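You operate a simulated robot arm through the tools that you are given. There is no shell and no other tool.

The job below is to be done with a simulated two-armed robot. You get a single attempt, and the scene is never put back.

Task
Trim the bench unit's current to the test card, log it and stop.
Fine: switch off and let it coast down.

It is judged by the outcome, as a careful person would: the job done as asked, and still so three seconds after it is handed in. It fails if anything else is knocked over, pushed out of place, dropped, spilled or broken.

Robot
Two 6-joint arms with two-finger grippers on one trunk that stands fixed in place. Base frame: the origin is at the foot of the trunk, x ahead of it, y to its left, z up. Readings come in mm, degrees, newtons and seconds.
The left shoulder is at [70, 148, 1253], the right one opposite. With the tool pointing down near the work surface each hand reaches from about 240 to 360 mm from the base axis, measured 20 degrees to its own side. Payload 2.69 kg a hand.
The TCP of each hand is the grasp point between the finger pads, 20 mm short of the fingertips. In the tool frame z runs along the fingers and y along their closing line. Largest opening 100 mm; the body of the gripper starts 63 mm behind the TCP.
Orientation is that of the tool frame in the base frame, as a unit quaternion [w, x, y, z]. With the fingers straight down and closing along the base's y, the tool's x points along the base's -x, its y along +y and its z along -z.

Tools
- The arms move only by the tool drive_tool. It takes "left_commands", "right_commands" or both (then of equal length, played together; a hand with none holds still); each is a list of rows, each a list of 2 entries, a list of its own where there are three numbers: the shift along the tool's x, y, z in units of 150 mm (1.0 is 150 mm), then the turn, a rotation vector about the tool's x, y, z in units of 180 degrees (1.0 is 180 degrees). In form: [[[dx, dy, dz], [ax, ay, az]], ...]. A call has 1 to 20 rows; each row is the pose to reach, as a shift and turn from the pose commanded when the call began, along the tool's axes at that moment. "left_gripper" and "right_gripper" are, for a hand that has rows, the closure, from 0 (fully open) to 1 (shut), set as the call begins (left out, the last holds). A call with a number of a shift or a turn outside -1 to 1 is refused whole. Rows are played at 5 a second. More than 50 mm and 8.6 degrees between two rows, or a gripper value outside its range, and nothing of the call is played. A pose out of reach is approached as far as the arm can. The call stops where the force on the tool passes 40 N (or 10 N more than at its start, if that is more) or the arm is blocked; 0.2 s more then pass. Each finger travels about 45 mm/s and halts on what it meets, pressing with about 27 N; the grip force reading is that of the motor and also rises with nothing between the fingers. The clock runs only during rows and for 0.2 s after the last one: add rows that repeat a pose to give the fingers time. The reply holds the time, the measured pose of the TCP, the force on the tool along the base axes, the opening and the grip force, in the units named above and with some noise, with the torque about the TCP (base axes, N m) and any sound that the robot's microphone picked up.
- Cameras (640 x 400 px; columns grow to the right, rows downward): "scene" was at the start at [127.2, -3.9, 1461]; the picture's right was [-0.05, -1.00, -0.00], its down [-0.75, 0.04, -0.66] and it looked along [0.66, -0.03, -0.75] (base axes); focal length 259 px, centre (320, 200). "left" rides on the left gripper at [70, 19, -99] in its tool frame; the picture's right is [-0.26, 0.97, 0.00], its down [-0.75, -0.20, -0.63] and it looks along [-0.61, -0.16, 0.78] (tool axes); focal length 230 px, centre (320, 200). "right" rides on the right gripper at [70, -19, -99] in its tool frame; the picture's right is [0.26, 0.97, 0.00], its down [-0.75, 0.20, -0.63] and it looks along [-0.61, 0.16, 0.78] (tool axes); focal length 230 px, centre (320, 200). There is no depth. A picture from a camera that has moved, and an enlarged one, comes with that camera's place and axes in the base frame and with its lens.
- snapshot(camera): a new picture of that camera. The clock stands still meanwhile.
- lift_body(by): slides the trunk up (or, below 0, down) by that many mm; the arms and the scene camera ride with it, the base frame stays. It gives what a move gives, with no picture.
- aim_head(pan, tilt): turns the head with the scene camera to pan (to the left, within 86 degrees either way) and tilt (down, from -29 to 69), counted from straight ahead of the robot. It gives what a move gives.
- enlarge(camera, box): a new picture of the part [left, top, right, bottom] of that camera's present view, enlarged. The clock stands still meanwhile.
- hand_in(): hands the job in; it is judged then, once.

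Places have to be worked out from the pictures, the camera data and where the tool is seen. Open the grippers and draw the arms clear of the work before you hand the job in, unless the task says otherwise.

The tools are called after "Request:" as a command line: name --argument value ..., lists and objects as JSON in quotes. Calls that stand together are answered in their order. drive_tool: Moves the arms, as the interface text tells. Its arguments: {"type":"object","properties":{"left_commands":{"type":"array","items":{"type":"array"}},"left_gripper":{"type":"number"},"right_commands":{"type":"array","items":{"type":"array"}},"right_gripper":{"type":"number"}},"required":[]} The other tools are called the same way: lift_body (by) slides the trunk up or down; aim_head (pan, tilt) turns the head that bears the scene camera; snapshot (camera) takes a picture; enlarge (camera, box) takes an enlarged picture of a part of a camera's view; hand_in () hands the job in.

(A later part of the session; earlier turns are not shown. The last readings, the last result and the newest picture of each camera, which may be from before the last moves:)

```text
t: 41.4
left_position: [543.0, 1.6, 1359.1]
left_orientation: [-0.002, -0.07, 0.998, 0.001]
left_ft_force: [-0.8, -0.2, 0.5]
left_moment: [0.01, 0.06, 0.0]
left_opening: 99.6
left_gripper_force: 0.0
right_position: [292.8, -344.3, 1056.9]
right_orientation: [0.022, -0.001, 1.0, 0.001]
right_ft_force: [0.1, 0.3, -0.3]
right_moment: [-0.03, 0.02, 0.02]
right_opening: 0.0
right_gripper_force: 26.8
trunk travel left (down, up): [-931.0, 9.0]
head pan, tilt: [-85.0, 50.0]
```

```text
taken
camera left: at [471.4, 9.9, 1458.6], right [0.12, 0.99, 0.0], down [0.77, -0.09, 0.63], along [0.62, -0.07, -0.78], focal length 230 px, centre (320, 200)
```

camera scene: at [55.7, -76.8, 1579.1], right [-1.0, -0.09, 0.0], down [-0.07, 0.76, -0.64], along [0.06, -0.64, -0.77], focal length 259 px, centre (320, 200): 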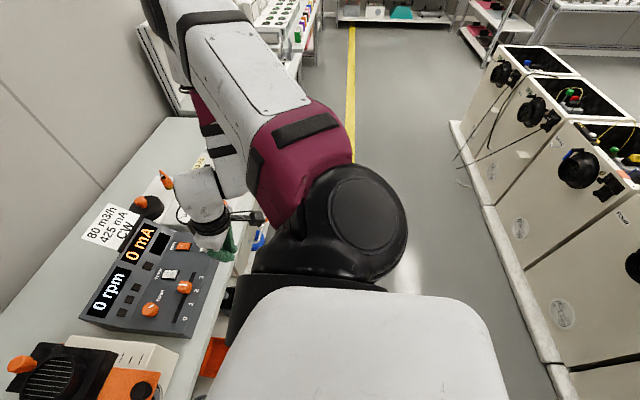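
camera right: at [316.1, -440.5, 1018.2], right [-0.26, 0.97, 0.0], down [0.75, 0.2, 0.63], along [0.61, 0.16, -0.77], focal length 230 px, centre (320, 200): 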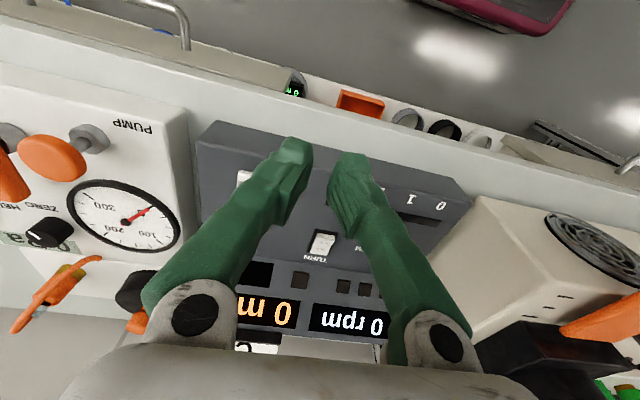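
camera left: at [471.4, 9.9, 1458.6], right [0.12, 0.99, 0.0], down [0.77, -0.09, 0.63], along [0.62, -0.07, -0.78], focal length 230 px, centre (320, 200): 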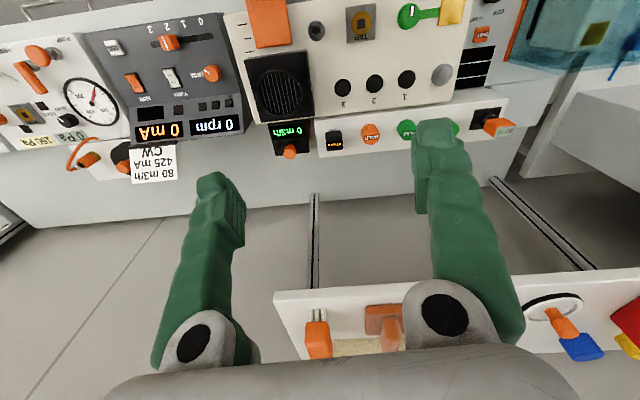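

I bring the right hand to the middle of its free range, then pitch it forward 45° with the wrist staying roughly fixed, to test forward reach with slanted fingers.

Request:
drive_tool --right_commands '[[[-0.08, -0.1, -0.25], [0, 0, 0]], [[-0.16, -0.2, -0.5], [0, 0, 0]], [[-0.24, -0.3, -0.75], [0, 0, 0]], [[-0.32, -0.37, -1.0], [0, 0, 0]]]'

Request:
drive_tool --right_commands '[[[-0.188, 0, -0.013], [0, -0.045, 0]], [[-0.372, 0, -0.053], [0, -0.09, 0]], [[-0.549, 0, -0.118], [0, -0.135, 0]], [[-0.714, 0, -0.208], [0, -0.18, 0]], [[-0.866, 0, -0.32], [0, -0.225, 0]], [[-0.943, 0, -0.39], [0, -0.25, 0]]]'

```text
t: 42.4
left_position: [544.1, -1.1, 1359.5]
left_orientation: [-0.002, -0.071, 0.998, 0.001]
left_ft_force: [0.8, -0.4, -0.4]
left_moment: [-0.04, 0.01, 0.0]
left_opening: 99.9
left_gripper_force: 0.0
right_position: [333.2, -400.3, 1207.4]
right_orientation: [0.022, -0.001, 1.0, 0.002]
right_ft_force: [0.5, 0.8, 0.2]
right_moment: [0.06, 0.01, 0.01]
right_opening: 0.1
right_gripper_force: 27.3
trunk travel left (down, up): [-931.0, 9.0]
head pan, tilt: [-85.0, 50.0]
```

```text
t: 43.8
left_position: [542.5, -0.7, 1359.4]
left_orientation: [-0.001, -0.071, 0.997, 0.001]
left_ft_force: [0.1, -0.3, 0.7]
left_moment: [0.03, -0.01, -0.01]
left_opening: 99.9
left_gripper_force: 0.0
right_position: [473.0, -400.3, 1272.9]
right_orientation: [0.404, 0.001, 0.915, 0.001]
right_ft_force: [-0.2, -0.2, -0.1]
right_moment: [-0.04, -0.01, 0.02]
right_opening: 0.0
right_gripper_force: 27.7
right hand out of reach, approached as far as the arm can: row 1, 2, 4
trunk travel left (down, up): [-931.0, 9.0]
head pan, tilt: [-85.0, 50.0]
```

Now pitched 47.6° at [473,-400], all reached. I test 100 mm further forward along base x.

Request:
drive_tool --right_commands '[[[-0.112, 0, 0.123], [0, 0, 0]], [[-0.224, 0, 0.247], [0, 0, 0]], [[-0.337, 0, 0.37], [0, 0, 0]], [[-0.449, 0, 0.493], [0, 0, 0]]]'

```text
t: 44.8
left_position: [544.3, 1.8, 1358.4]
left_orientation: [-0.003, -0.071, 0.997, 0.001]
left_ft_force: [0.7, 0.3, -0.6]
left_moment: [-0.02, 0.0, -0.02]
left_opening: 100.0
left_gripper_force: 0.0
right_position: [574.0, -400.3, 1273.2]
right_orientation: [0.402, -0.001, 0.916, 0.001]
right_ft_force: [0.3, 0.5, 0.4]
right_moment: [0.02, -0.03, -0.03]
right_opening: 0.0
right_gripper_force: 27.3
trunk travel left (down, up): [-931.0, 9.0]
head pan, tilt: [-85.0, 50.0]
```

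With the pitched hand the reach opens up: x 574 without complaint. I test the sideways range (to y -260 and back to -480) at this depth.

Request:
drive_tool --right_commands '[[[0, 0.25, 0], [0, 0, 0]], [[0, 0.5, 0], [0, 0, 0]], [[0, 0.75, 0], [0, 0, 0]], [[0, 0.93, 0], [0, 0, 0]]]'

Request:
drive_tool --right_commands '[[[0, -0.25, 0], [0, 0, 0]], [[0, -0.5, 0], [0, 0, 0]], [[0, -0.75, 0], [0, 0, 0]], [[0, -0.98, 0], [0, 0, 0]]]'

Request:
drive_tool --right_commands '[[[0, -0.15, 0], [0, 0, 0]], [[0, -0.3, 0], [0, 0, 0]], [[0, -0.45, 0], [0, 0, 0]]]'

```text
t: 45.8
left_position: [543.9, 2.0, 1359.9]
left_orientation: [-0.001, -0.07, 0.998, 0.0]
left_ft_force: [-0.6, -0.6, -0.2]
left_moment: [0.01, -0.02, -0.04]
left_opening: 100.0
left_gripper_force: 0.1
right_position: [571.4, -260.8, 1274.1]
right_orientation: [0.403, 0.0, 0.915, 0.0]
right_ft_force: [0.2, 0.5, -0.1]
right_moment: [0.01, 0.01, -0.02]
right_opening: 0.0
right_gripper_force: 27.1
trunk travel left (down, up): [-931.0, 9.0]
head pan, tilt: [-85.0, 50.0]
```

```text
t: 46.8
left_position: [542.6, -1.5, 1360.2]
left_orientation: [-0.001, -0.069, 0.998, 0.002]
left_ft_force: [-0.7, -0.6, 0.6]
left_moment: [0.0, 0.01, -0.01]
left_opening: 99.7
left_gripper_force: 0.0
right_position: [569.4, -412.2, 1271.4]
right_orientation: [0.404, 0.0, 0.915, 0.002]
right_ft_force: [0.6, -0.9, -0.9]
right_moment: [0.02, 0.01, 0.01]
right_opening: 0.0
right_gripper_force: 27.2
trunk travel left (down, up): [-931.0, 9.0]
head pan, tilt: [-85.0, 50.0]
```

```text
t: 47.6
left_position: [543.1, -0.5, 1359.9]
left_orientation: [0.0, -0.07, 0.998, 0.002]
left_ft_force: [-0.1, -0.7, -0.3]
left_moment: [0.05, 0.01, 0.03]
left_opening: 99.7
left_gripper_force: 0.0
right_position: [570.7, -476.9, 1272.5]
right_orientation: [0.404, 0.0, 0.915, 0.002]
right_ft_force: [0.1, 0.2, -0.4]
right_moment: [0.02, 0.01, 0.03]
right_opening: 0.0
right_gripper_force: 27.5
trunk travel left (down, up): [-931.0, 9.0]
head pan, tilt: [-85.0, 50.0]
```

The whole panel width is reachable with the pitched hand. Now I test, still in free air, reducing the pitch to about 20° near y -327, which would suit the TRIM knob axis.

Request:
drive_tool --right_commands '[[[0, 0.25, 0], [0, 0, 0]], [[0, 0.5, 0], [0, 0, 0]], [[0, 0.75, 0], [0, 0, 0]], [[0, 1.0, 0], [0, 0, 0]]]'

Request:
drive_tool --right_commands '[[[0, 0, 0], [0, 0.045, 0]], [[0, 0, 0], [0, 0.09, 0]], [[0, 0, 0], [0, 0.12, 0]], [[0, 0, 0], [0, 0.15, 0]]]'

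```text
t: 48.6
left_position: [544.4, 2.8, 1359.6]
left_orientation: [-0.002, -0.07, 0.998, 0.0]
left_ft_force: [0.7, 1.6, 0.6]
left_moment: [-0.03, 0.0, 0.01]
left_opening: 99.9
left_gripper_force: 0.0
right_position: [572.5, -323.7, 1275.1]
right_orientation: [0.403, -0.001, 0.915, 0.0]
right_ft_force: [0.0, 0.6, 0.6]
right_moment: [0.05, 0.02, -0.02]
right_opening: 0.0
right_gripper_force: 27.1
trunk travel left (down, up): [-931.0, 9.0]
head pan, tilt: [-85.0, 50.0]
```

```text
t: 49.6
left_position: [543.4, 1.8, 1359.6]
left_orientation: [-0.001, -0.071, 0.997, 0.0]
left_ft_force: [0.1, -0.6, -1.0]
left_moment: [0.0, 0.02, 0.0]
left_opening: 99.9
left_gripper_force: 0.0
right_position: [604.5, -341.4, 1254.6]
right_orientation: [0.178, -0.001, 0.984, 0.001]
right_ft_force: [1.5, -0.6, -0.4]
right_moment: [-0.02, 0.02, 0.01]
right_opening: 0.3
right_gripper_force: 26.3
right hand out of reach, approached as far as the arm can: row 2, 3, 4
trunk travel left (down, up): [-931.0, 9.0]
head pan, tilt: [-85.0, 50.0]
```

At 20° pitch the hand can only be at x≥600, so I keep about 47°, which reaches the whole panel; since its pads stay vertical planes, it can still pinch and turn the TRIM knob about the vertical. I return to 47° pitch, and raise the left hand so it stays clear when the trunk goes down.

Request:
drive_tool --right_commands '[[[0.05, 0, -0.05], [0, -0.045, 0]], [[0.1, 0, -0.1], [0, -0.09, 0]], [[0.15, 0, -0.15], [0, -0.12, 0]], [[0.2, 0, -0.2], [0, -0.15, 0]]]' --left_commands '[[[0, 0.1, -0.2], [0, 0, 0]], [[0, 0.2, -0.4], [0, 0, 0]], [[0, 0.3, -0.6], [0, 0, 0]], [[0, 0.4, -0.8], [0, 0, 0]]]'

```text
t: 50.6
left_position: [535.8, 26.1, 1408.2]
left_orientation: [0.001, -0.07, 0.998, 0.0]
left_ft_force: [-0.1, 0.5, 0.1]
left_moment: [-0.01, -0.04, -0.01]
left_opening: 100.0
left_gripper_force: 0.0
left hand out of reach, approached as far as the arm can: row 2, 3, 4
right_position: [563.8, -342.5, 1272.4]
right_orientation: [0.403, 0.0, 0.915, 0.001]
right_ft_force: [0.4, 0.4, 0.4]
right_moment: [-0.01, 0.03, 0.04]
right_opening: 0.0
right_gripper_force: 27.6
trunk travel left (down, up): [-931.0, 9.0]
head pan, tilt: [-85.0, 50.0]
```

Both hands are well placed: left at [536,26,1408], right pitched at [564,-343,1272]. I lower the trunk 300 mm, which leaves the right fingertips about 130 mm above the panel, and look.

Request:
lift_body --by -300

Request:
aim_head --pan -25 --tilt 40

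Request:
snapshot --camera "scene"

Request:
snapshot --camera "right"

Request:
snapshot --camera "left"

```text
t: 53.6
left_position: [535.1, 27.8, 1108.1]
left_orientation: [0.002, -0.07, 0.998, 0.0]
left_ft_force: [-1.3, 0.3, -0.2]
left_moment: [0.0, -0.03, -0.01]
left_opening: 99.8
left_gripper_force: 0.1
right_position: [563.9, -341.8, 971.5]
right_orientation: [0.403, 0.0, 0.915, 0.001]
right_ft_force: [0.8, 0.7, 0.3]
right_moment: [-0.02, -0.01, 0.0]
right_opening: 0.1
right_gripper_force: 27.4
trunk travel left (down, up): [-631.0, 309.0]
head pan, tilt: [-85.0, 50.0]
```

```text
t: 54.9
left_position: [534.9, 25.5, 1108.7]
left_orientation: [0.002, -0.07, 0.998, 0.0]
left_ft_force: [0.1, 0.3, -0.4]
left_moment: [0.01, 0.01, -0.05]
left_opening: 100.1
left_gripper_force: 0.2
right_position: [563.1, -340.6, 973.1]
right_orientation: [0.402, 0.001, 0.915, 0.001]
right_ft_force: [0.2, 0.0, 0.0]
right_moment: [-0.01, 0.03, 0.01]
right_opening: 0.0
right_gripper_force: 27.2
trunk travel left (down, up): [-631.0, 309.0]
head pan, tilt: [-25.0, 40.0]
```

```text
taken
camera scene: at [126.0, -36.1, 1293.2], right [-0.42, -0.91, 0.0], down [-0.58, 0.27, -0.77], along [0.69, -0.32, -0.64], focal length 259 px, centre (320, 200)
```

scene: 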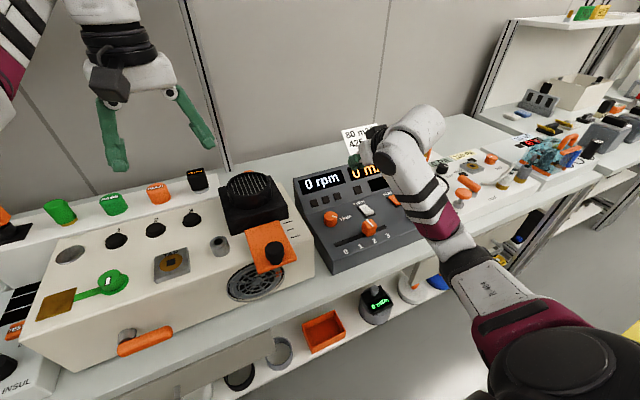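

```text
taken
camera right: at [444.2, -359.1, 987.1], right [-0.17, 0.97, -0.19], down [0.04, 0.2, 0.98], along [0.98, 0.16, -0.08], focal length 230 px, centre (320, 200)
```

right: 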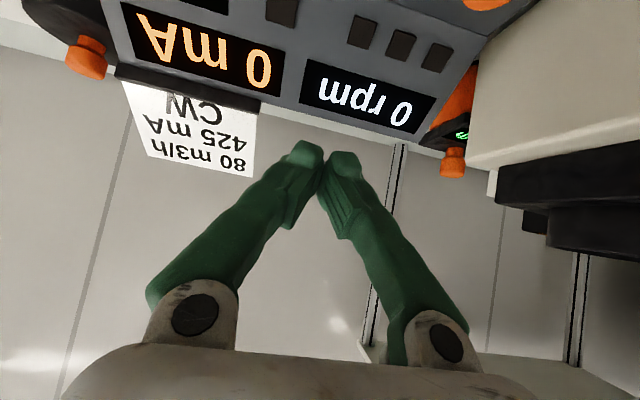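

```text
taken
camera left: at [462.7, 36.3, 1206.8], right [0.12, 0.99, 0.0], down [0.77, -0.09, 0.63], along [0.63, -0.08, -0.78], focal length 230 px, centre (320, 200)
```

left: 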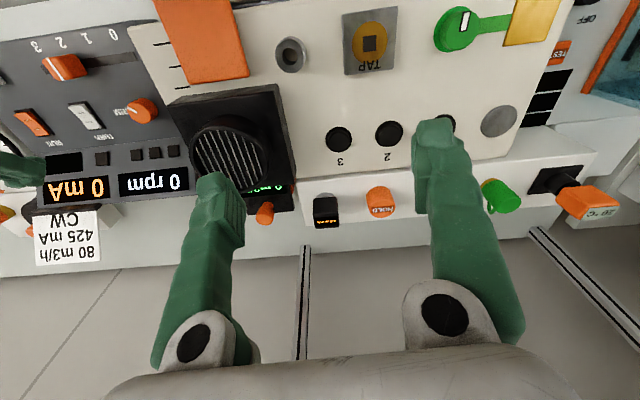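

The left wrist camera now sees the panel and both displays. I enlarge the panel in the left and scene views to refine positions and the rockers' states.

Request:
enlarge --camera "left" --box '[0, 20, 300, 230]'

Request:
enlarge --camera "scene" --box '[280, 120, 480, 290]'

```text
1.90 times, centred on (150, 125) of left
camera zoom: at [462.7, 36.3, 1206.8], right [0.12, 0.99, 0.0], down [0.77, -0.09, 0.63], along [0.63, -0.08, -0.78], focal length 438 px, centre (644, 343)
```

zoom: 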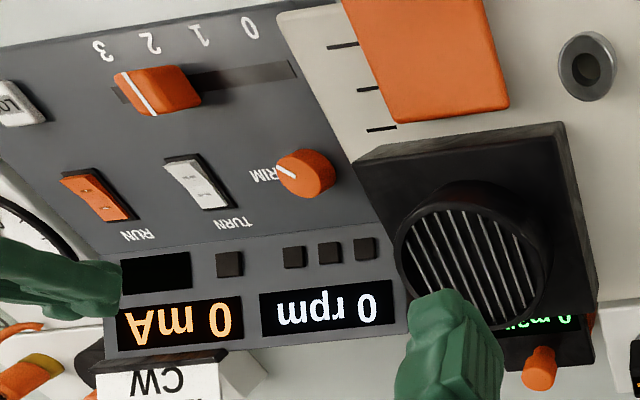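

```text
2.35 times, centred on (380, 205) of scene
camera zoom: at [126.0, -36.1, 1293.2], right [-0.42, -0.91, 0.0], down [-0.58, 0.27, -0.77], along [0.69, -0.32, -0.64], focal length 609 px, centre (179, 188)
```

zoom: 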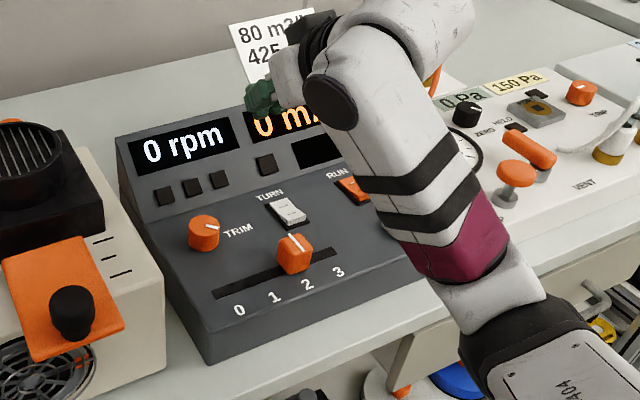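

Refined positions: TRIM (550,-264, top 826), TURN (550,-374, 814), RUN (550,-478, ~813), LOG (475,-475, ~812), slider knob (479,-336, 828). The near halves of both rockers stand up. I move the closed right hand over RUN at a safe height.

Request:
drive_tool --right_commands '[[[0.112, -0.227, 0.025], [0, 0, 0]], [[0.224, -0.454, 0.051], [0, 0, 0]], [[0.336, -0.68, 0.076], [0, 0, 0]], [[0.448, -0.907, 0.102], [0, 0, 0]]]'

Request:
snapshot --camera "scene"

Request:
snapshot --camera "left"

```text
t: 55.9
left_position: [534.1, 25.7, 1108.6]
left_orientation: [0.001, -0.069, 0.998, 0.002]
left_ft_force: [0.0, -0.8, 0.7]
left_moment: [0.02, -0.02, -0.03]
left_opening: 100.2
left_gripper_force: 0.1
right_position: [530.2, -478.4, 913.3]
right_orientation: [0.404, 0.0, 0.915, 0.002]
right_ft_force: [1.2, -0.5, -0.1]
right_moment: [-0.01, -0.01, 0.03]
right_opening: 0.0
right_gripper_force: 27.0
trunk travel left (down, up): [-631.0, 309.0]
head pan, tilt: [-25.0, 40.0]
```

```text
taken
camera scene: at [125.2, -37.7, 1293.3], right [-0.42, -0.91, 0.0], down [-0.58, 0.27, -0.77], along [0.69, -0.32, -0.64], focal length 259 px, centre (320, 200)
```

scene: 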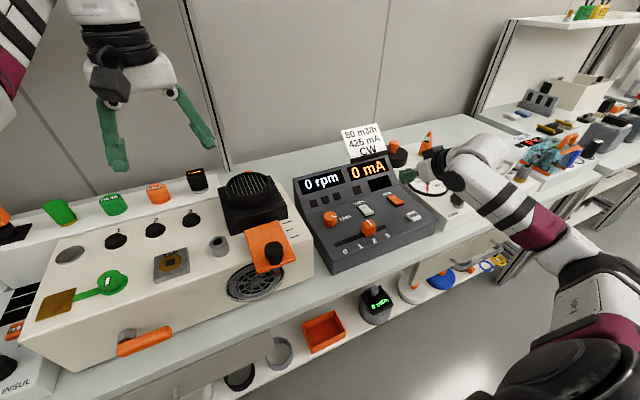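

```text
taken
camera left: at [462.0, 34.6, 1207.2], right [0.12, 0.99, 0.0], down [0.77, -0.09, 0.63], along [0.63, -0.07, -0.77], focal length 230 px, centre (320, 200)
```

left: 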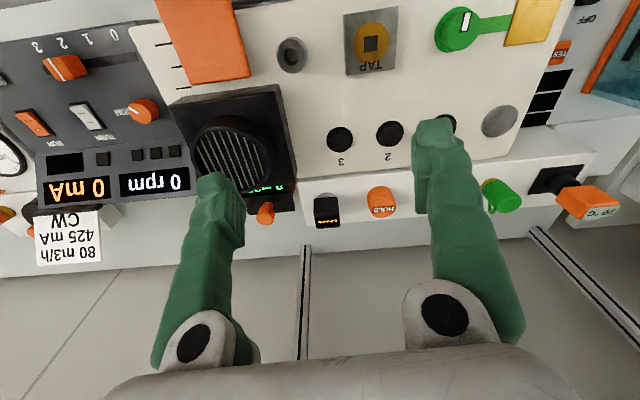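

The view is clear and the hand is over RUN at [530,-478,913]. I nudge the left hand so its camera sees the flow display better, and lower the right fingertips to just above RUN's near half.

Request:
drive_tool --left_commands '[[[-0.06, -0.042, 0], [0, 0, 0]], [[-0.12, -0.085, 0], [0, 0, 0]], [[-0.18, -0.127, 0], [0, 0, 0]], [[-0.245, -0.169, 0], [0, 0, 0]]]' --right_commands '[[[0.074, 0, 0.067], [0, 0, 0]], [[0.148, 0, 0.135], [0, 0, 0]], [[0.221, 0, 0.202], [0, 0, 0]], [[0.285, 0, 0.26], [0, 0, 0]]]'

Request:
enlarge --camera "scene" --box '[290, 140, 450, 270]'

Request:
enlarge --camera "left" --box '[0, 30, 320, 240]'

```text
t: 56.9
left_position: [538.2, 23.2, 1100.0]
left_orientation: [0.001, -0.07, 0.998, 0.0]
left_ft_force: [-0.4, 0.8, 0.5]
left_moment: [0.01, 0.0, 0.02]
left_opening: 100.2
left_gripper_force: 0.0
left hand out of reach, approached as far as the arm can: row 1, 2, 3, 4
right_position: [531.0, -478.5, 854.7]
right_orientation: [0.402, 0.0, 0.915, 0.001]
right_ft_force: [0.6, 0.5, -0.4]
right_moment: [0.04, 0.02, -0.01]
right_opening: 0.1
right_gripper_force: 26.5
trunk travel left (down, up): [-631.0, 309.0]
head pan, tilt: [-25.0, 40.0]
```

```text
3.08 times, centred on (370, 205) of scene
camera zoom: at [126.1, -36.4, 1293.2], right [-0.42, -0.91, 0.0], down [-0.58, 0.27, -0.77], along [0.69, -0.32, -0.64], focal length 796 px, centre (166, 185)
```

zoom: 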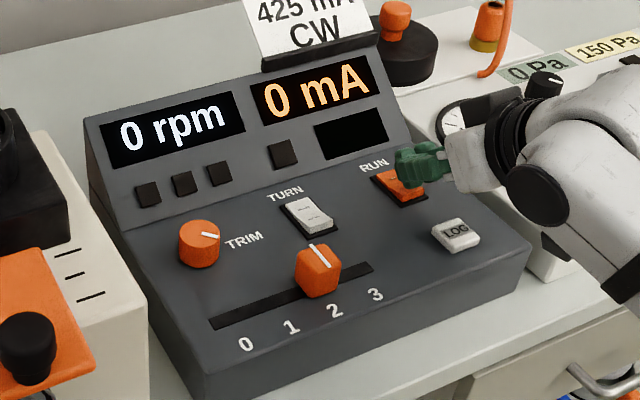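

```text
1.90 times, centred on (160, 135) of left
camera zoom: at [466.0, 32.8, 1198.2], right [0.12, 0.99, 0.0], down [0.77, -0.09, 0.63], along [0.63, -0.08, -0.77], focal length 438 px, centre (625, 324)
```

zoom: 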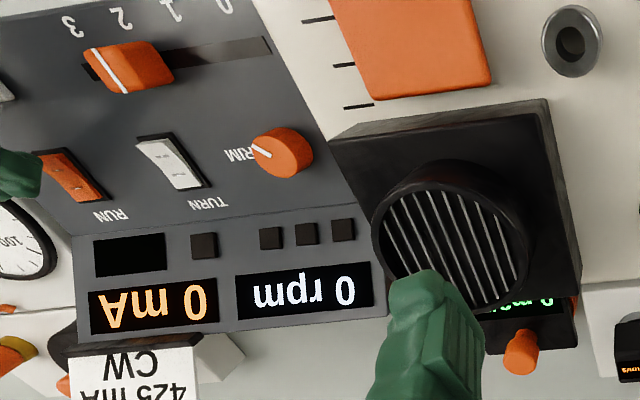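

I zoom in on the rockers to see which halves are raised and where the fingertips sit.

Request:
enlarge --camera "scene" --box '[350, 175, 440, 235]'

Request:
enlarge --camera "left" --box '[0, 80, 120, 170]'

```text
6.67 times, centred on (395, 205) of scene
camera zoom: at [126.1, -36.4, 1293.2], right [-0.42, -0.91, 0.0], down [-0.58, 0.27, -0.77], along [0.69, -0.32, -0.64], focal length 1725 px, centre (-180, 167)
```

zoom: 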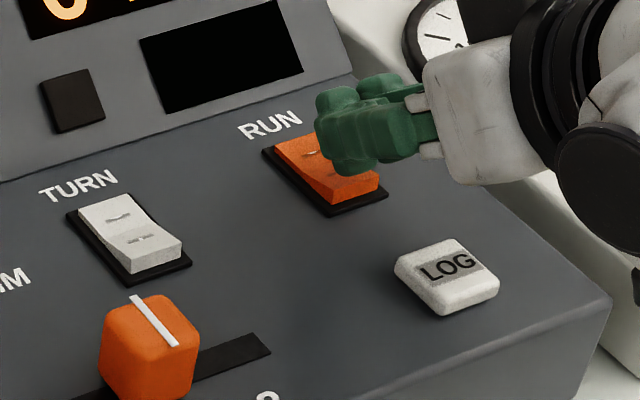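

```text
4.44 times, centred on (60, 125) of left
camera zoom: at [466.0, 32.8, 1198.2], right [0.12, 0.99, 0.0], down [0.77, -0.09, 0.63], along [0.63, -0.08, -0.77], focal length 1022 px, centre (1476, 533)
```

zoom: 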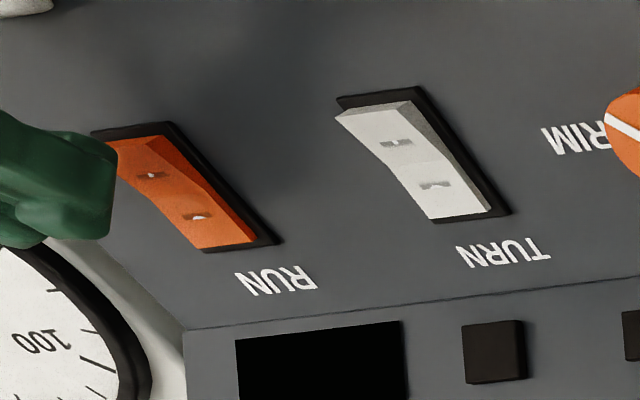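

Both near halves are raised; RUN's near half is centred around (543,-479) at z≈817. I press it slowly: tip from 832 down to about 810.

Request:
drive_tool --right_commands '[[[0.03, 0, 0.046], [0, 0, 0]], [[0.0509, 0, 0.0826], [0, 0, 0]], [[0.0607, 0, 0.0916], [0, 0, 0]], [[0.0706, 0, 0.1006], [0, 0, 0]], [[0.0804, 0, 0.1096], [0, 0, 0]], [[0.0902, 0, 0.1185], [0, 0, 0]]]'

Request:
enlarge --camera "scene" --box '[290, 140, 450, 270]'

```text
t: 58.3
left_position: [536.5, 23.6, 1101.3]
left_orientation: [0.003, -0.07, 0.998, -0.001]
left_ft_force: [-0.1, 0.0, -0.8]
left_moment: [0.02, -0.02, 0.01]
left_opening: 99.8
left_gripper_force: 0.0
right_position: [533.5, -477.5, 835.8]
right_orientation: [0.406, -0.001, 0.914, -0.001]
right_ft_force: [1.6, -3.3, 10.7]
right_moment: [-0.06, -0.04, 0.04]
right_opening: 6.1
right_gripper_force: 29.6
trunk travel left (down, up): [-631.0, 309.0]
head pan, tilt: [-25.0, 40.0]
```

```text
3.08 times, centred on (370, 205) of scene
camera zoom: at [124.3, -35.1, 1293.6], right [-0.42, -0.91, 0.0], down [-0.58, 0.27, -0.77], along [0.69, -0.32, -0.64], focal length 796 px, centre (166, 185)
```

zoom: 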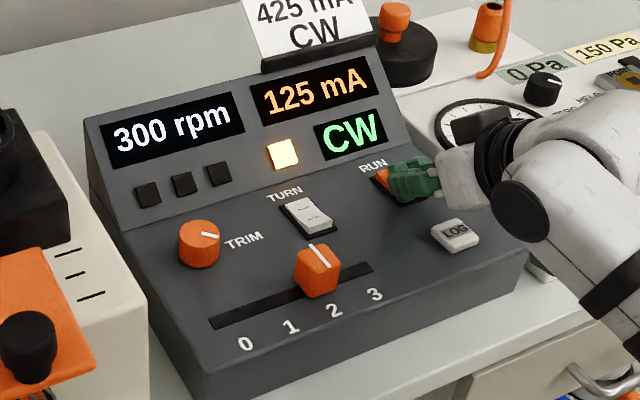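

RUN is on: 300 rpm rising, 125 mA, CW shown and matching the card. I lift the hand clear and watch the readings settle.

Request:
drive_tool --right_commands '[[[-0.05, 0, -0.045], [0, 0, 0]], [[-0.197, 0, -0.18], [0, 0, 0]], [[-0.344, 0, -0.315], [0, 0, 0]], [[-0.344, 0, -0.315], [0, 0, 0]], [[-0.344, 0, -0.315], [0, 0, 0]]]'

Request:
enlarge --camera "scene" --box '[290, 140, 450, 270]'

Request:
enlarge --camera "left" --box '[0, 30, 320, 240]'

```text
t: 59.5
left_position: [537.5, 24.4, 1099.3]
left_orientation: [0.002, -0.069, 0.998, -0.002]
left_ft_force: [0.4, 0.8, -0.4]
left_moment: [0.03, -0.01, 0.01]
left_opening: 99.8
left_gripper_force: 0.0
right_position: [536.1, -476.6, 902.1]
right_orientation: [0.403, 0.0, 0.915, 0.001]
right_ft_force: [-0.2, -0.2, 0.2]
right_moment: [0.03, 0.04, -0.01]
right_opening: 0.0
right_gripper_force: 30.0
trunk travel left (down, up): [-631.0, 309.0]
head pan, tilt: [-25.0, 40.0]
```

```text
3.08 times, centred on (370, 205) of scene
camera zoom: at [125.8, -35.9, 1293.2], right [-0.42, -0.91, 0.0], down [-0.58, 0.27, -0.77], along [0.69, -0.32, -0.64], focal length 796 px, centre (166, 185)
```

zoom: 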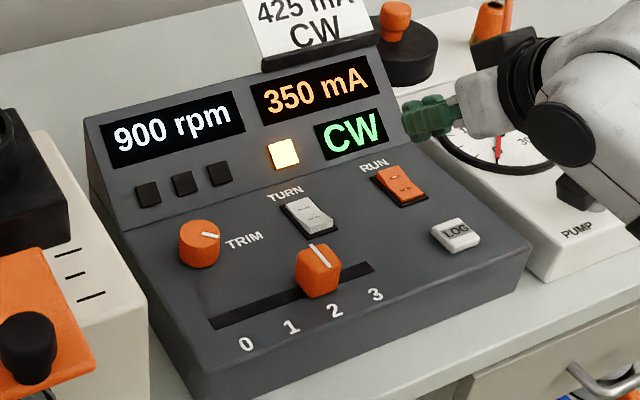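

```text
1.90 times, centred on (160, 135) of left
camera zoom: at [465.7, 33.2, 1198.4], right [0.12, 0.99, 0.0], down [0.77, -0.09, 0.63], along [0.63, -0.08, -0.77], focal length 438 px, centre (625, 324)
```

zoom: 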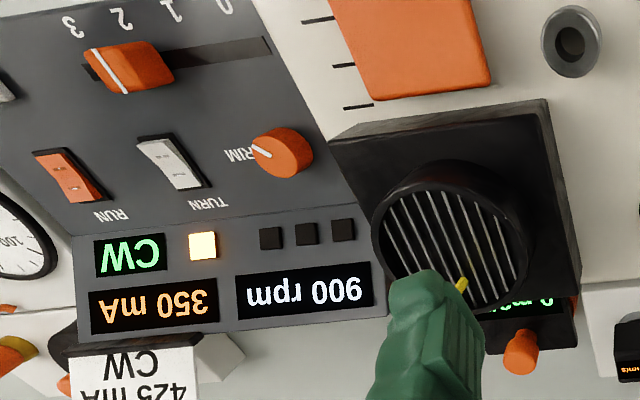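

CW, 900 rpm and 350 mA, still spinning up. I hold still for a few seconds and read again, including the flow display.

Request:
drive_tool --right_commands '[[[0, 0, 0], [0, 0, 0]], [[0, 0, 0], [0, 0, 0]], [[0, 0, 0], [0, 0, 0]], [[0, 0, 0], [0, 0, 0]], [[0, 0, 0], [0, 0, 0]], [[0, 0, 0], [0, 0, 0]], [[0, 0, 0], [0, 0, 0]], [[0, 0, 0], [0, 0, 0]], [[0, 0, 0], [0, 0, 0]], [[0, 0, 0], [0, 0, 0]]]'

Request:
enlarge --camera "scene" --box '[290, 140, 450, 270]'

Request:
enlarge --camera "left" --box '[180, 100, 320, 230]'

Request:
enlarge --camera "scene" --box '[200, 160, 330, 310]'

```text
t: 61.7
left_position: [539.0, 22.6, 1099.5]
left_orientation: [0.002, -0.07, 0.998, 0.0]
left_ft_force: [-0.4, 0.0, -0.3]
left_moment: [0.0, 0.01, 0.02]
left_opening: 100.1
left_gripper_force: 0.2
right_position: [535.8, -476.6, 902.4]
right_orientation: [0.403, 0.0, 0.915, 0.002]
right_ft_force: [0.3, -0.1, -0.7]
right_moment: [0.03, -0.01, 0.04]
right_opening: 0.1
right_gripper_force: 29.5
trunk travel left (down, up): [-631.0, 309.0]
head pan, tilt: [-25.0, 40.0]
```

```text
3.08 times, centred on (370, 205) of scene
camera zoom: at [126.0, -36.1, 1293.2], right [-0.42, -0.91, 0.0], down [-0.58, 0.27, -0.77], along [0.69, -0.32, -0.64], focal length 796 px, centre (166, 185)
```

zoom: 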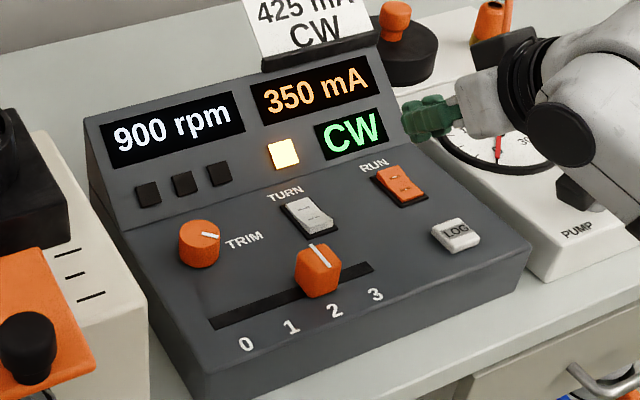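

```text
3.08 times, centred on (250, 165) of left
camera zoom: at [465.8, 33.1, 1198.4], right [0.12, 0.99, 0.0], down [0.77, -0.09, 0.63], along [0.63, -0.08, -0.77], focal length 708 px, centre (535, 308)
```

zoom: 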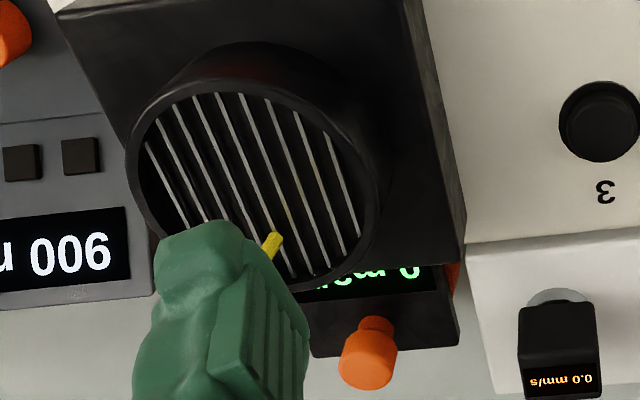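

```text
2.67 times, centred on (265, 235) of scene
camera zoom: at [126.0, -36.1, 1293.2], right [-0.42, -0.91, 0.0], down [-0.58, 0.27, -0.77], along [0.69, -0.32, -0.64], focal length 690 px, centre (467, 107)
```

zoom: 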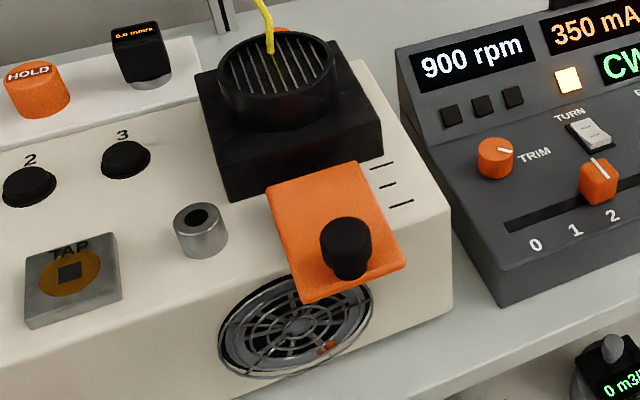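

The unit is steady at 900 rpm, 350 mA, CW, so the current must go up by 75 mA via TRIM. I zoom in on the TRIM knob's pointer and surroundings before gripping it.

Request:
enlarge --camera "left" --box '[100, 85, 190, 145]'

Request:
enlarge --camera "scene" --box '[290, 190, 370, 250]'

```text
6.67 times, centred on (145, 115) of left
camera zoom: at [465.8, 33.1, 1198.4], right [0.12, 0.99, 0.0], down [0.77, -0.09, 0.63], along [0.63, -0.08, -0.77], focal length 1534 px, centre (1487, 767)
```

zoom: 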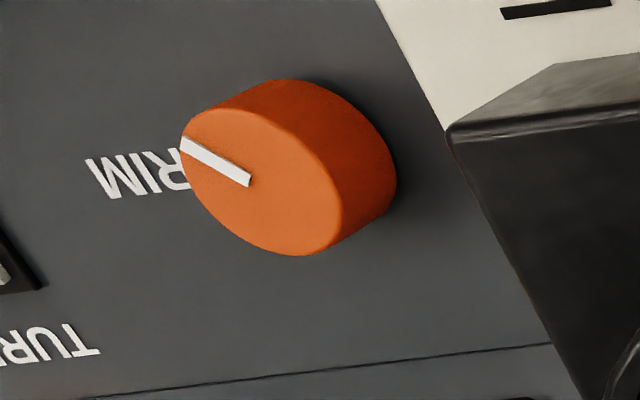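

```text
6.67 times, centred on (330, 220) of scene
camera zoom: at [126.0, -36.1, 1293.2], right [-0.42, -0.91, 0.0], down [-0.58, 0.27, -0.77], along [0.69, -0.32, -0.64], focal length 1725 px, centre (253, 67)
```

zoom: 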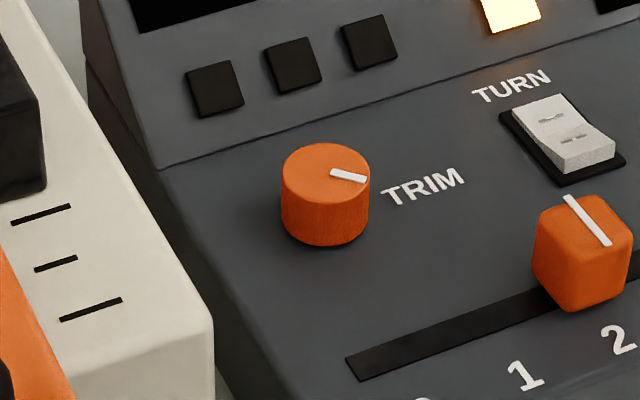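

The TRIM pointer stands at about 4:30 (toward -x,-y); the knob is ~34 mm wide and ~21 mm high at (550.5,-264). I carry the right hand over to it at safe height and open the fingers to about 60 mm.

Request:
drive_tool --right_commands '[[[-0.006, 0.245, 0.006], [0, 0, 0]], [[-0.012, 0.49, 0.013], [0, 0, 0]], [[-0.018, 0.73, 0.019], [0, 0, 0]]]'

Request:
drive_tool --right_commands '[[[-0.006, 0.25, 0.006], [0, 0, 0]], [[-0.012, 0.5, 0.013], [0, 0, 0]], [[-0.018, 0.69, 0.019], [0, 0, 0]], [[-0.018, 0.69, 0.019], [0, 0, 0]]]' --right_gripper 0.4

Request:
enlarge --camera "scene" --box '[270, 120, 450, 270]'

Request:
enlarge --camera "left" --box '[0, 30, 320, 240]'

```text
t: 62.5
left_position: [539.0, 25.6, 1100.0]
left_orientation: [0.002, -0.07, 0.998, 0.0]
left_ft_force: [1.1, -0.4, -0.4]
left_moment: [0.0, 0.01, 0.01]
left_opening: 99.7
left_gripper_force: 0.1
right_position: [538.8, -366.1, 902.0]
right_orientation: [0.403, -0.001, 0.915, 0.001]
right_ft_force: [0.1, 0.0, 0.0]
right_moment: [-0.02, -0.03, -0.03]
right_opening: 0.0
right_gripper_force: 29.3
trunk travel left (down, up): [-631.0, 309.0]
head pan, tilt: [-25.0, 40.0]
```

```text
t: 63.5
left_position: [539.2, 22.2, 1099.1]
left_orientation: [0.002, -0.069, 0.998, 0.0]
left_ft_force: [-0.3, -0.5, 0.2]
left_moment: [-0.02, 0.01, -0.01]
left_opening: 100.1
left_gripper_force: 0.0
right_position: [539.8, -264.4, 902.0]
right_orientation: [0.403, 0.0, 0.915, 0.001]
right_ft_force: [0.4, 0.0, 0.5]
right_moment: [0.01, 0.02, 0.01]
right_opening: 59.9
right_gripper_force: 0.1
trunk travel left (down, up): [-631.0, 309.0]
head pan, tilt: [-25.0, 40.0]
```

```text
2.67 times, centred on (360, 195) of scene
camera zoom: at [126.0, -36.6, 1293.2], right [-0.42, -0.91, 0.0], down [-0.58, 0.27, -0.77], along [0.69, -0.32, -0.64], focal length 690 px, centre (213, 213)
```

zoom: 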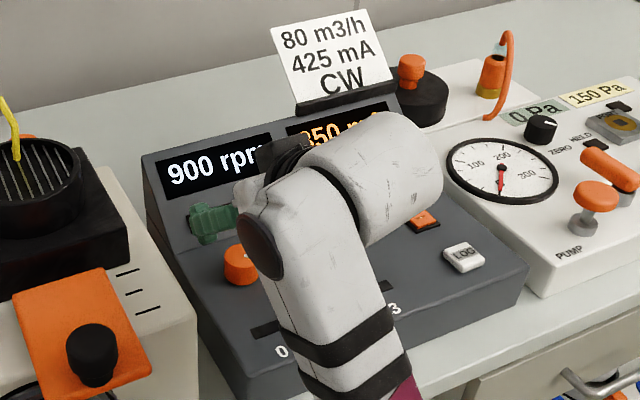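

```text
1.90 times, centred on (160, 135) of left
camera zoom: at [465.8, 32.6, 1198.4], right [0.12, 0.99, 0.0], down [0.77, -0.09, 0.63], along [0.63, -0.08, -0.77], focal length 438 px, centre (625, 324)
```

zoom: 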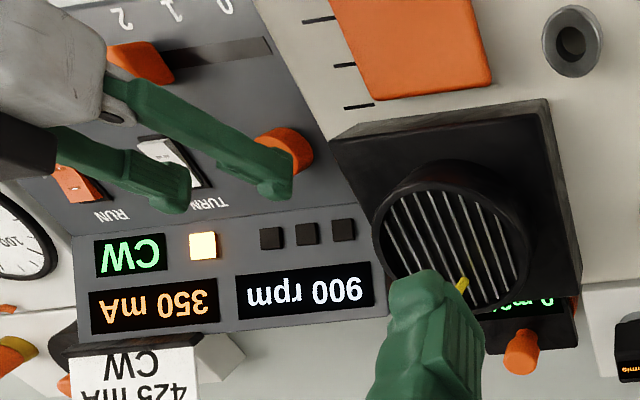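

The left camera gives a good view of fingers, knob and displays. I lower the open fingers around the TRIM knob to TCP z≈836 (finger bottoms ≈814, panel ≈810).

Request:
drive_tool --right_commands '[[[0.07, 0, 0.085], [0, 0, 0]], [[0.155, 0, 0.165], [0, 0, 0]], [[0.235, 0, 0.245], [0, 0, 0]], [[0.28, 0, 0.295], [0, 0, 0]], [[0.3045, 0, 0.3187], [0, 0, 0]]]'

Request:
enlarge --camera "left" --box '[60, 60, 220, 190]'

Request:
enlarge --camera "scene" --box '[290, 170, 390, 250]'

```text
t: 64.7
left_position: [538.9, 23.8, 1100.6]
left_orientation: [0.002, -0.07, 0.998, 0.0]
left_ft_force: [0.2, 0.0, 1.1]
left_moment: [0.0, 0.01, 0.01]
left_opening: 100.0
left_gripper_force: 0.2
right_position: [546.4, -264.7, 835.1]
right_orientation: [0.404, -0.001, 0.915, 0.001]
right_ft_force: [0.1, 0.0, -0.5]
right_moment: [-0.02, 0.03, -0.02]
right_opening: 60.0
right_gripper_force: 0.1
trunk travel left (down, up): [-631.0, 309.0]
head pan, tilt: [-25.0, 40.0]
```

```text
3.08 times, centred on (140, 125) of left
camera zoom: at [465.8, 33.2, 1198.4], right [0.12, 0.99, 0.0], down [0.77, -0.09, 0.63], along [0.63, -0.08, -0.77], focal length 708 px, centre (874, 431)
```

zoom: 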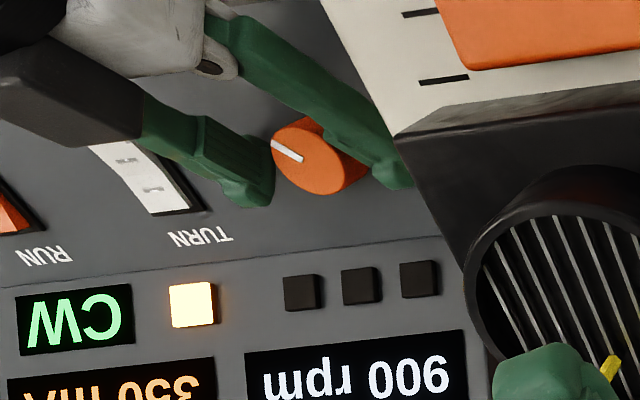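

```text
5.00 times, centred on (340, 210) of scene
camera zoom: at [126.0, -35.9, 1293.2], right [-0.42, -0.91, 0.0], down [-0.58, 0.27, -0.77], along [0.69, -0.32, -0.64], focal length 1294 px, centre (220, 150)
```

zoom: 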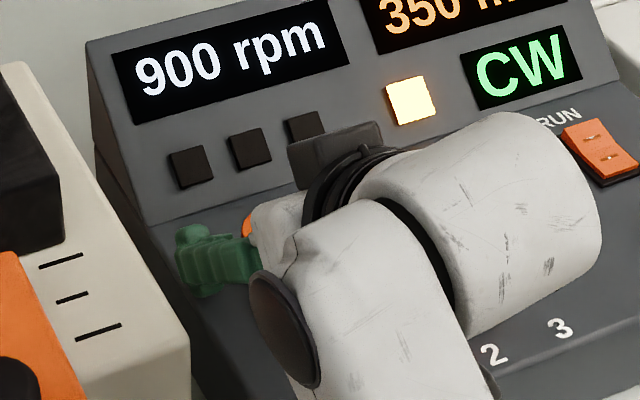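

The knob sits nicely between the fingers. I close the gripper on it.

Request:
drive_tool --right_commands '[[[0, 0, 0], [0, 0, 0]], [[0, 0, 0], [0, 0, 0]], [[0, 0, 0], [0, 0, 0]], [[0, 0, 0], [0, 0, 0]]]' --right_gripper 1

Request:
enlarge --camera "left" --box '[20, 60, 220, 200]'

```text
t: 65.7
left_position: [538.9, 22.6, 1099.1]
left_orientation: [0.002, -0.07, 0.998, 0.001]
left_ft_force: [0.8, 0.4, 0.6]
left_moment: [0.01, 0.01, -0.02]
left_opening: 100.0
left_gripper_force: 0.2
right_position: [546.6, -265.3, 835.7]
right_orientation: [0.402, 0.0, 0.915, 0.001]
right_ft_force: [0.6, -2.3, -0.6]
right_moment: [-0.08, 0.02, 0.0]
right_opening: 32.2
right_gripper_force: 44.9
trunk travel left (down, up): [-631.0, 309.0]
head pan, tilt: [-25.0, 40.0]
```

```text
2.86 times, centred on (120, 130) of left
camera zoom: at [466.1, 32.4, 1198.3], right [0.12, 0.99, 0.0], down [0.77, -0.09, 0.63], along [0.63, -0.08, -0.77], focal length 657 px, centre (891, 400)
```

zoom: 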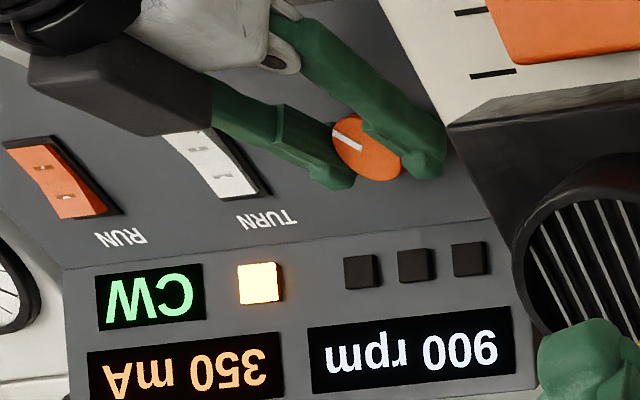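

Gripped at 32 mm. I turn it 8° clockwise (seen from above) to learn direction and sensitivity.

Request:
drive_tool --right_commands '[[[0, 0.002, 0], [0.0164, 0, 0.015]], [[0, 0.004, 0], [0.0328, 0, 0.03]], [[0, 0.004, 0], [0.0328, 0, 0.03]], [[0, 0.004, 0], [0.0328, 0, 0.03]], [[0, 0.004, 0], [0.0328, 0, 0.03]], [[0, 0.004, 0], [0.0328, 0, 0.03]]]'

Request:
enlarge --camera "left" --box '[20, 60, 220, 200]'

```text
t: 67.1
left_position: [538.8, 23.3, 1099.6]
left_orientation: [0.002, -0.07, 0.998, 0.0]
left_ft_force: [0.5, 1.1, -0.2]
left_moment: [0.0, 0.0, -0.02]
left_opening: 100.0
left_gripper_force: 0.2
right_position: [545.7, -264.5, 835.7]
right_orientation: [0.402, 0.064, 0.913, -0.027]
right_ft_force: [-1.4, -2.8, -0.6]
right_moment: [0.02, 0.04, -0.07]
right_opening: 31.7
right_gripper_force: 44.6
trunk travel left (down, up): [-631.0, 309.0]
head pan, tilt: [-25.0, 40.0]
```

```text
2.86 times, centred on (120, 130) of left
camera zoom: at [465.7, 32.4, 1198.5], right [0.12, 0.99, 0.0], down [0.77, -0.09, 0.63], along [0.63, -0.08, -0.77], focal length 657 px, centre (891, 400)
```

zoom: 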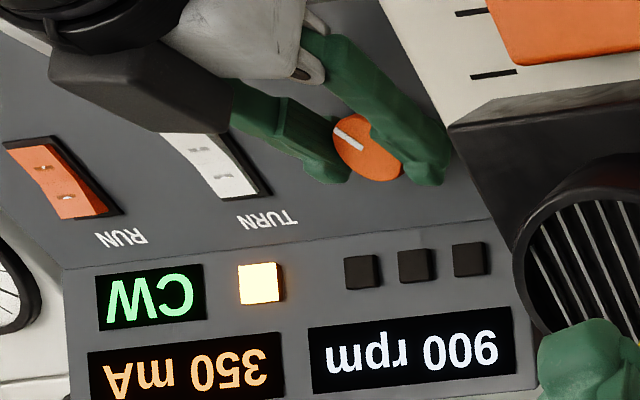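

The reading is still 350 mA. I zoom in to see whether the pointer followed the fingers.

Request:
enlarge --camera "left" --box '[100, 85, 190, 145]'

```text
6.67 times, centred on (145, 115) of left
camera zoom: at [465.7, 32.4, 1198.5], right [0.12, 0.99, 0.0], down [0.77, -0.09, 0.63], along [0.63, -0.08, -0.77], focal length 1534 px, centre (1487, 767)
```

zoom: 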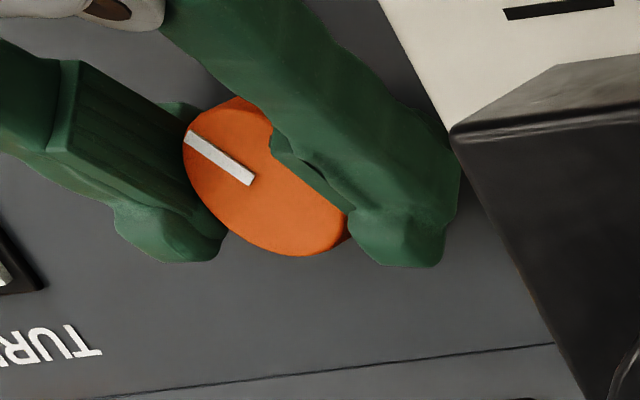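

The pointer turned a few degrees clockwise with no change in the reading yet. I continue to 18° clockwise in total.

Request:
drive_tool --right_commands '[[[0, 0.002, 0], [0.0205, 0, 0.0187]], [[0, 0.004, 0], [0.041, 0, 0.0374]], [[0, 0.004, 0], [0.041, 0, 0.0374]], [[0, 0.004, 0], [0.041, 0, 0.0374]], [[0, 0.004, 0], [0.041, 0, 0.0374]], [[0, 0.004, 0], [0.041, 0, 0.0374]]]'

Request:
enlarge --camera "left" --box '[20, 60, 220, 200]'

Request:
enlarge --camera "left" --box '[100, 85, 190, 145]'

```text
t: 68.5
left_position: [539.0, 22.5, 1100.7]
left_orientation: [0.001, -0.069, 0.998, 0.0]
left_ft_force: [0.6, 0.8, -0.4]
left_moment: [-0.02, -0.02, -0.01]
left_opening: 99.9
left_gripper_force: 0.0
right_position: [546.2, -263.3, 835.5]
right_orientation: [0.398, 0.144, 0.904, -0.062]
right_ft_force: [-2.5, -2.3, -2.7]
right_moment: [-0.01, 0.05, 0.01]
right_opening: 31.9
right_gripper_force: 44.8
trunk travel left (down, up): [-631.0, 309.0]
head pan, tilt: [-25.0, 40.0]
```

```text
2.86 times, centred on (120, 130) of left
camera zoom: at [465.7, 32.3, 1198.5], right [0.12, 0.99, 0.0], down [0.77, -0.09, 0.63], along [0.63, -0.08, -0.77], focal length 657 px, centre (891, 400)
```

zoom: 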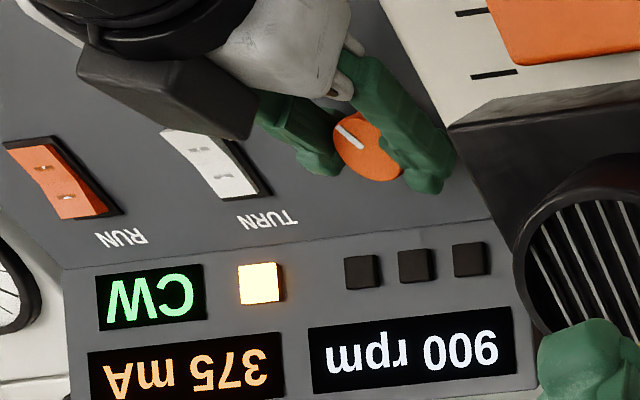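

```text
6.67 times, centred on (145, 115) of left
camera zoom: at [465.7, 32.3, 1198.5], right [0.12, 0.99, 0.0], down [0.77, -0.09, 0.63], along [0.63, -0.08, -0.77], focal length 1534 px, centre (1487, 767)
```

zoom: 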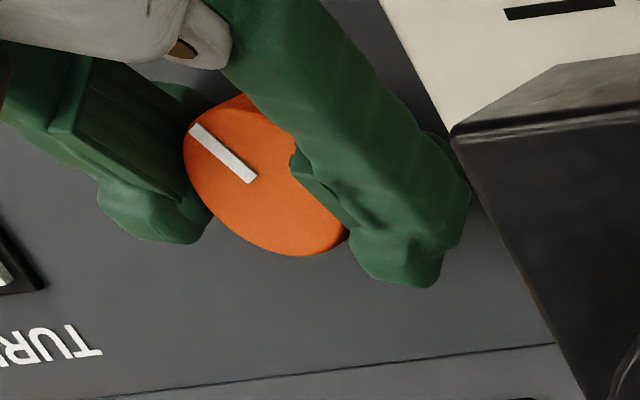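

The reading stepped to 375 mA: clockwise raises it, in 25 mA steps. The hand is near its clockwise clearance limit, so I open the fingers, yaw back 30° counter-clockwise in place, and regrip.

Request:
drive_tool --right_commands '[[[0, 0, 0], [0, 0, 0]], [[0, 0, 0], [0, 0, 0]], [[0, 0, 0], [0, 0, 0]], [[0, -0.005, 0], [-0.0308, 0, -0.0281]], [[0, -0.009, 0], [-0.0615, 0, -0.0562]], [[0, -0.013, 0], [-0.0923, 0, -0.0843]], [[0, -0.018, 0], [-0.123, 0, -0.1123]]]' --right_gripper 0.4

Request:
enlarge --camera "left" --box '[20, 60, 220, 200]'

```text
t: 70.1
left_position: [538.1, 22.2, 1098.9]
left_orientation: [0.002, -0.07, 0.998, 0.0]
left_ft_force: [0.2, -0.2, -0.2]
left_moment: [0.05, 0.03, 0.02]
left_opening: 100.1
left_gripper_force: 0.0
right_position: [545.5, -266.5, 836.5]
right_orientation: [0.401, -0.096, 0.91, 0.045]
right_ft_force: [0.8, 0.5, -0.7]
right_moment: [0.0, 0.01, 0.0]
right_opening: 60.0
right_gripper_force: 0.1
trunk travel left (down, up): [-631.0, 309.0]
head pan, tilt: [-25.0, 40.0]
```

```text
2.86 times, centred on (120, 130) of left
camera zoom: at [465.7, 31.9, 1198.5], right [0.12, 0.99, 0.0], down [0.77, -0.09, 0.63], along [0.63, -0.08, -0.77], focal length 657 px, centre (891, 400)
```

zoom: 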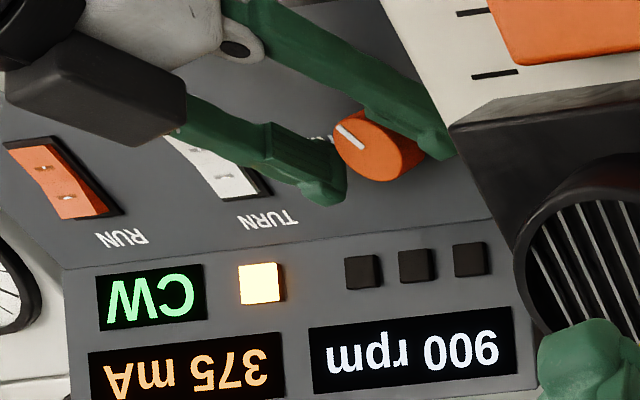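

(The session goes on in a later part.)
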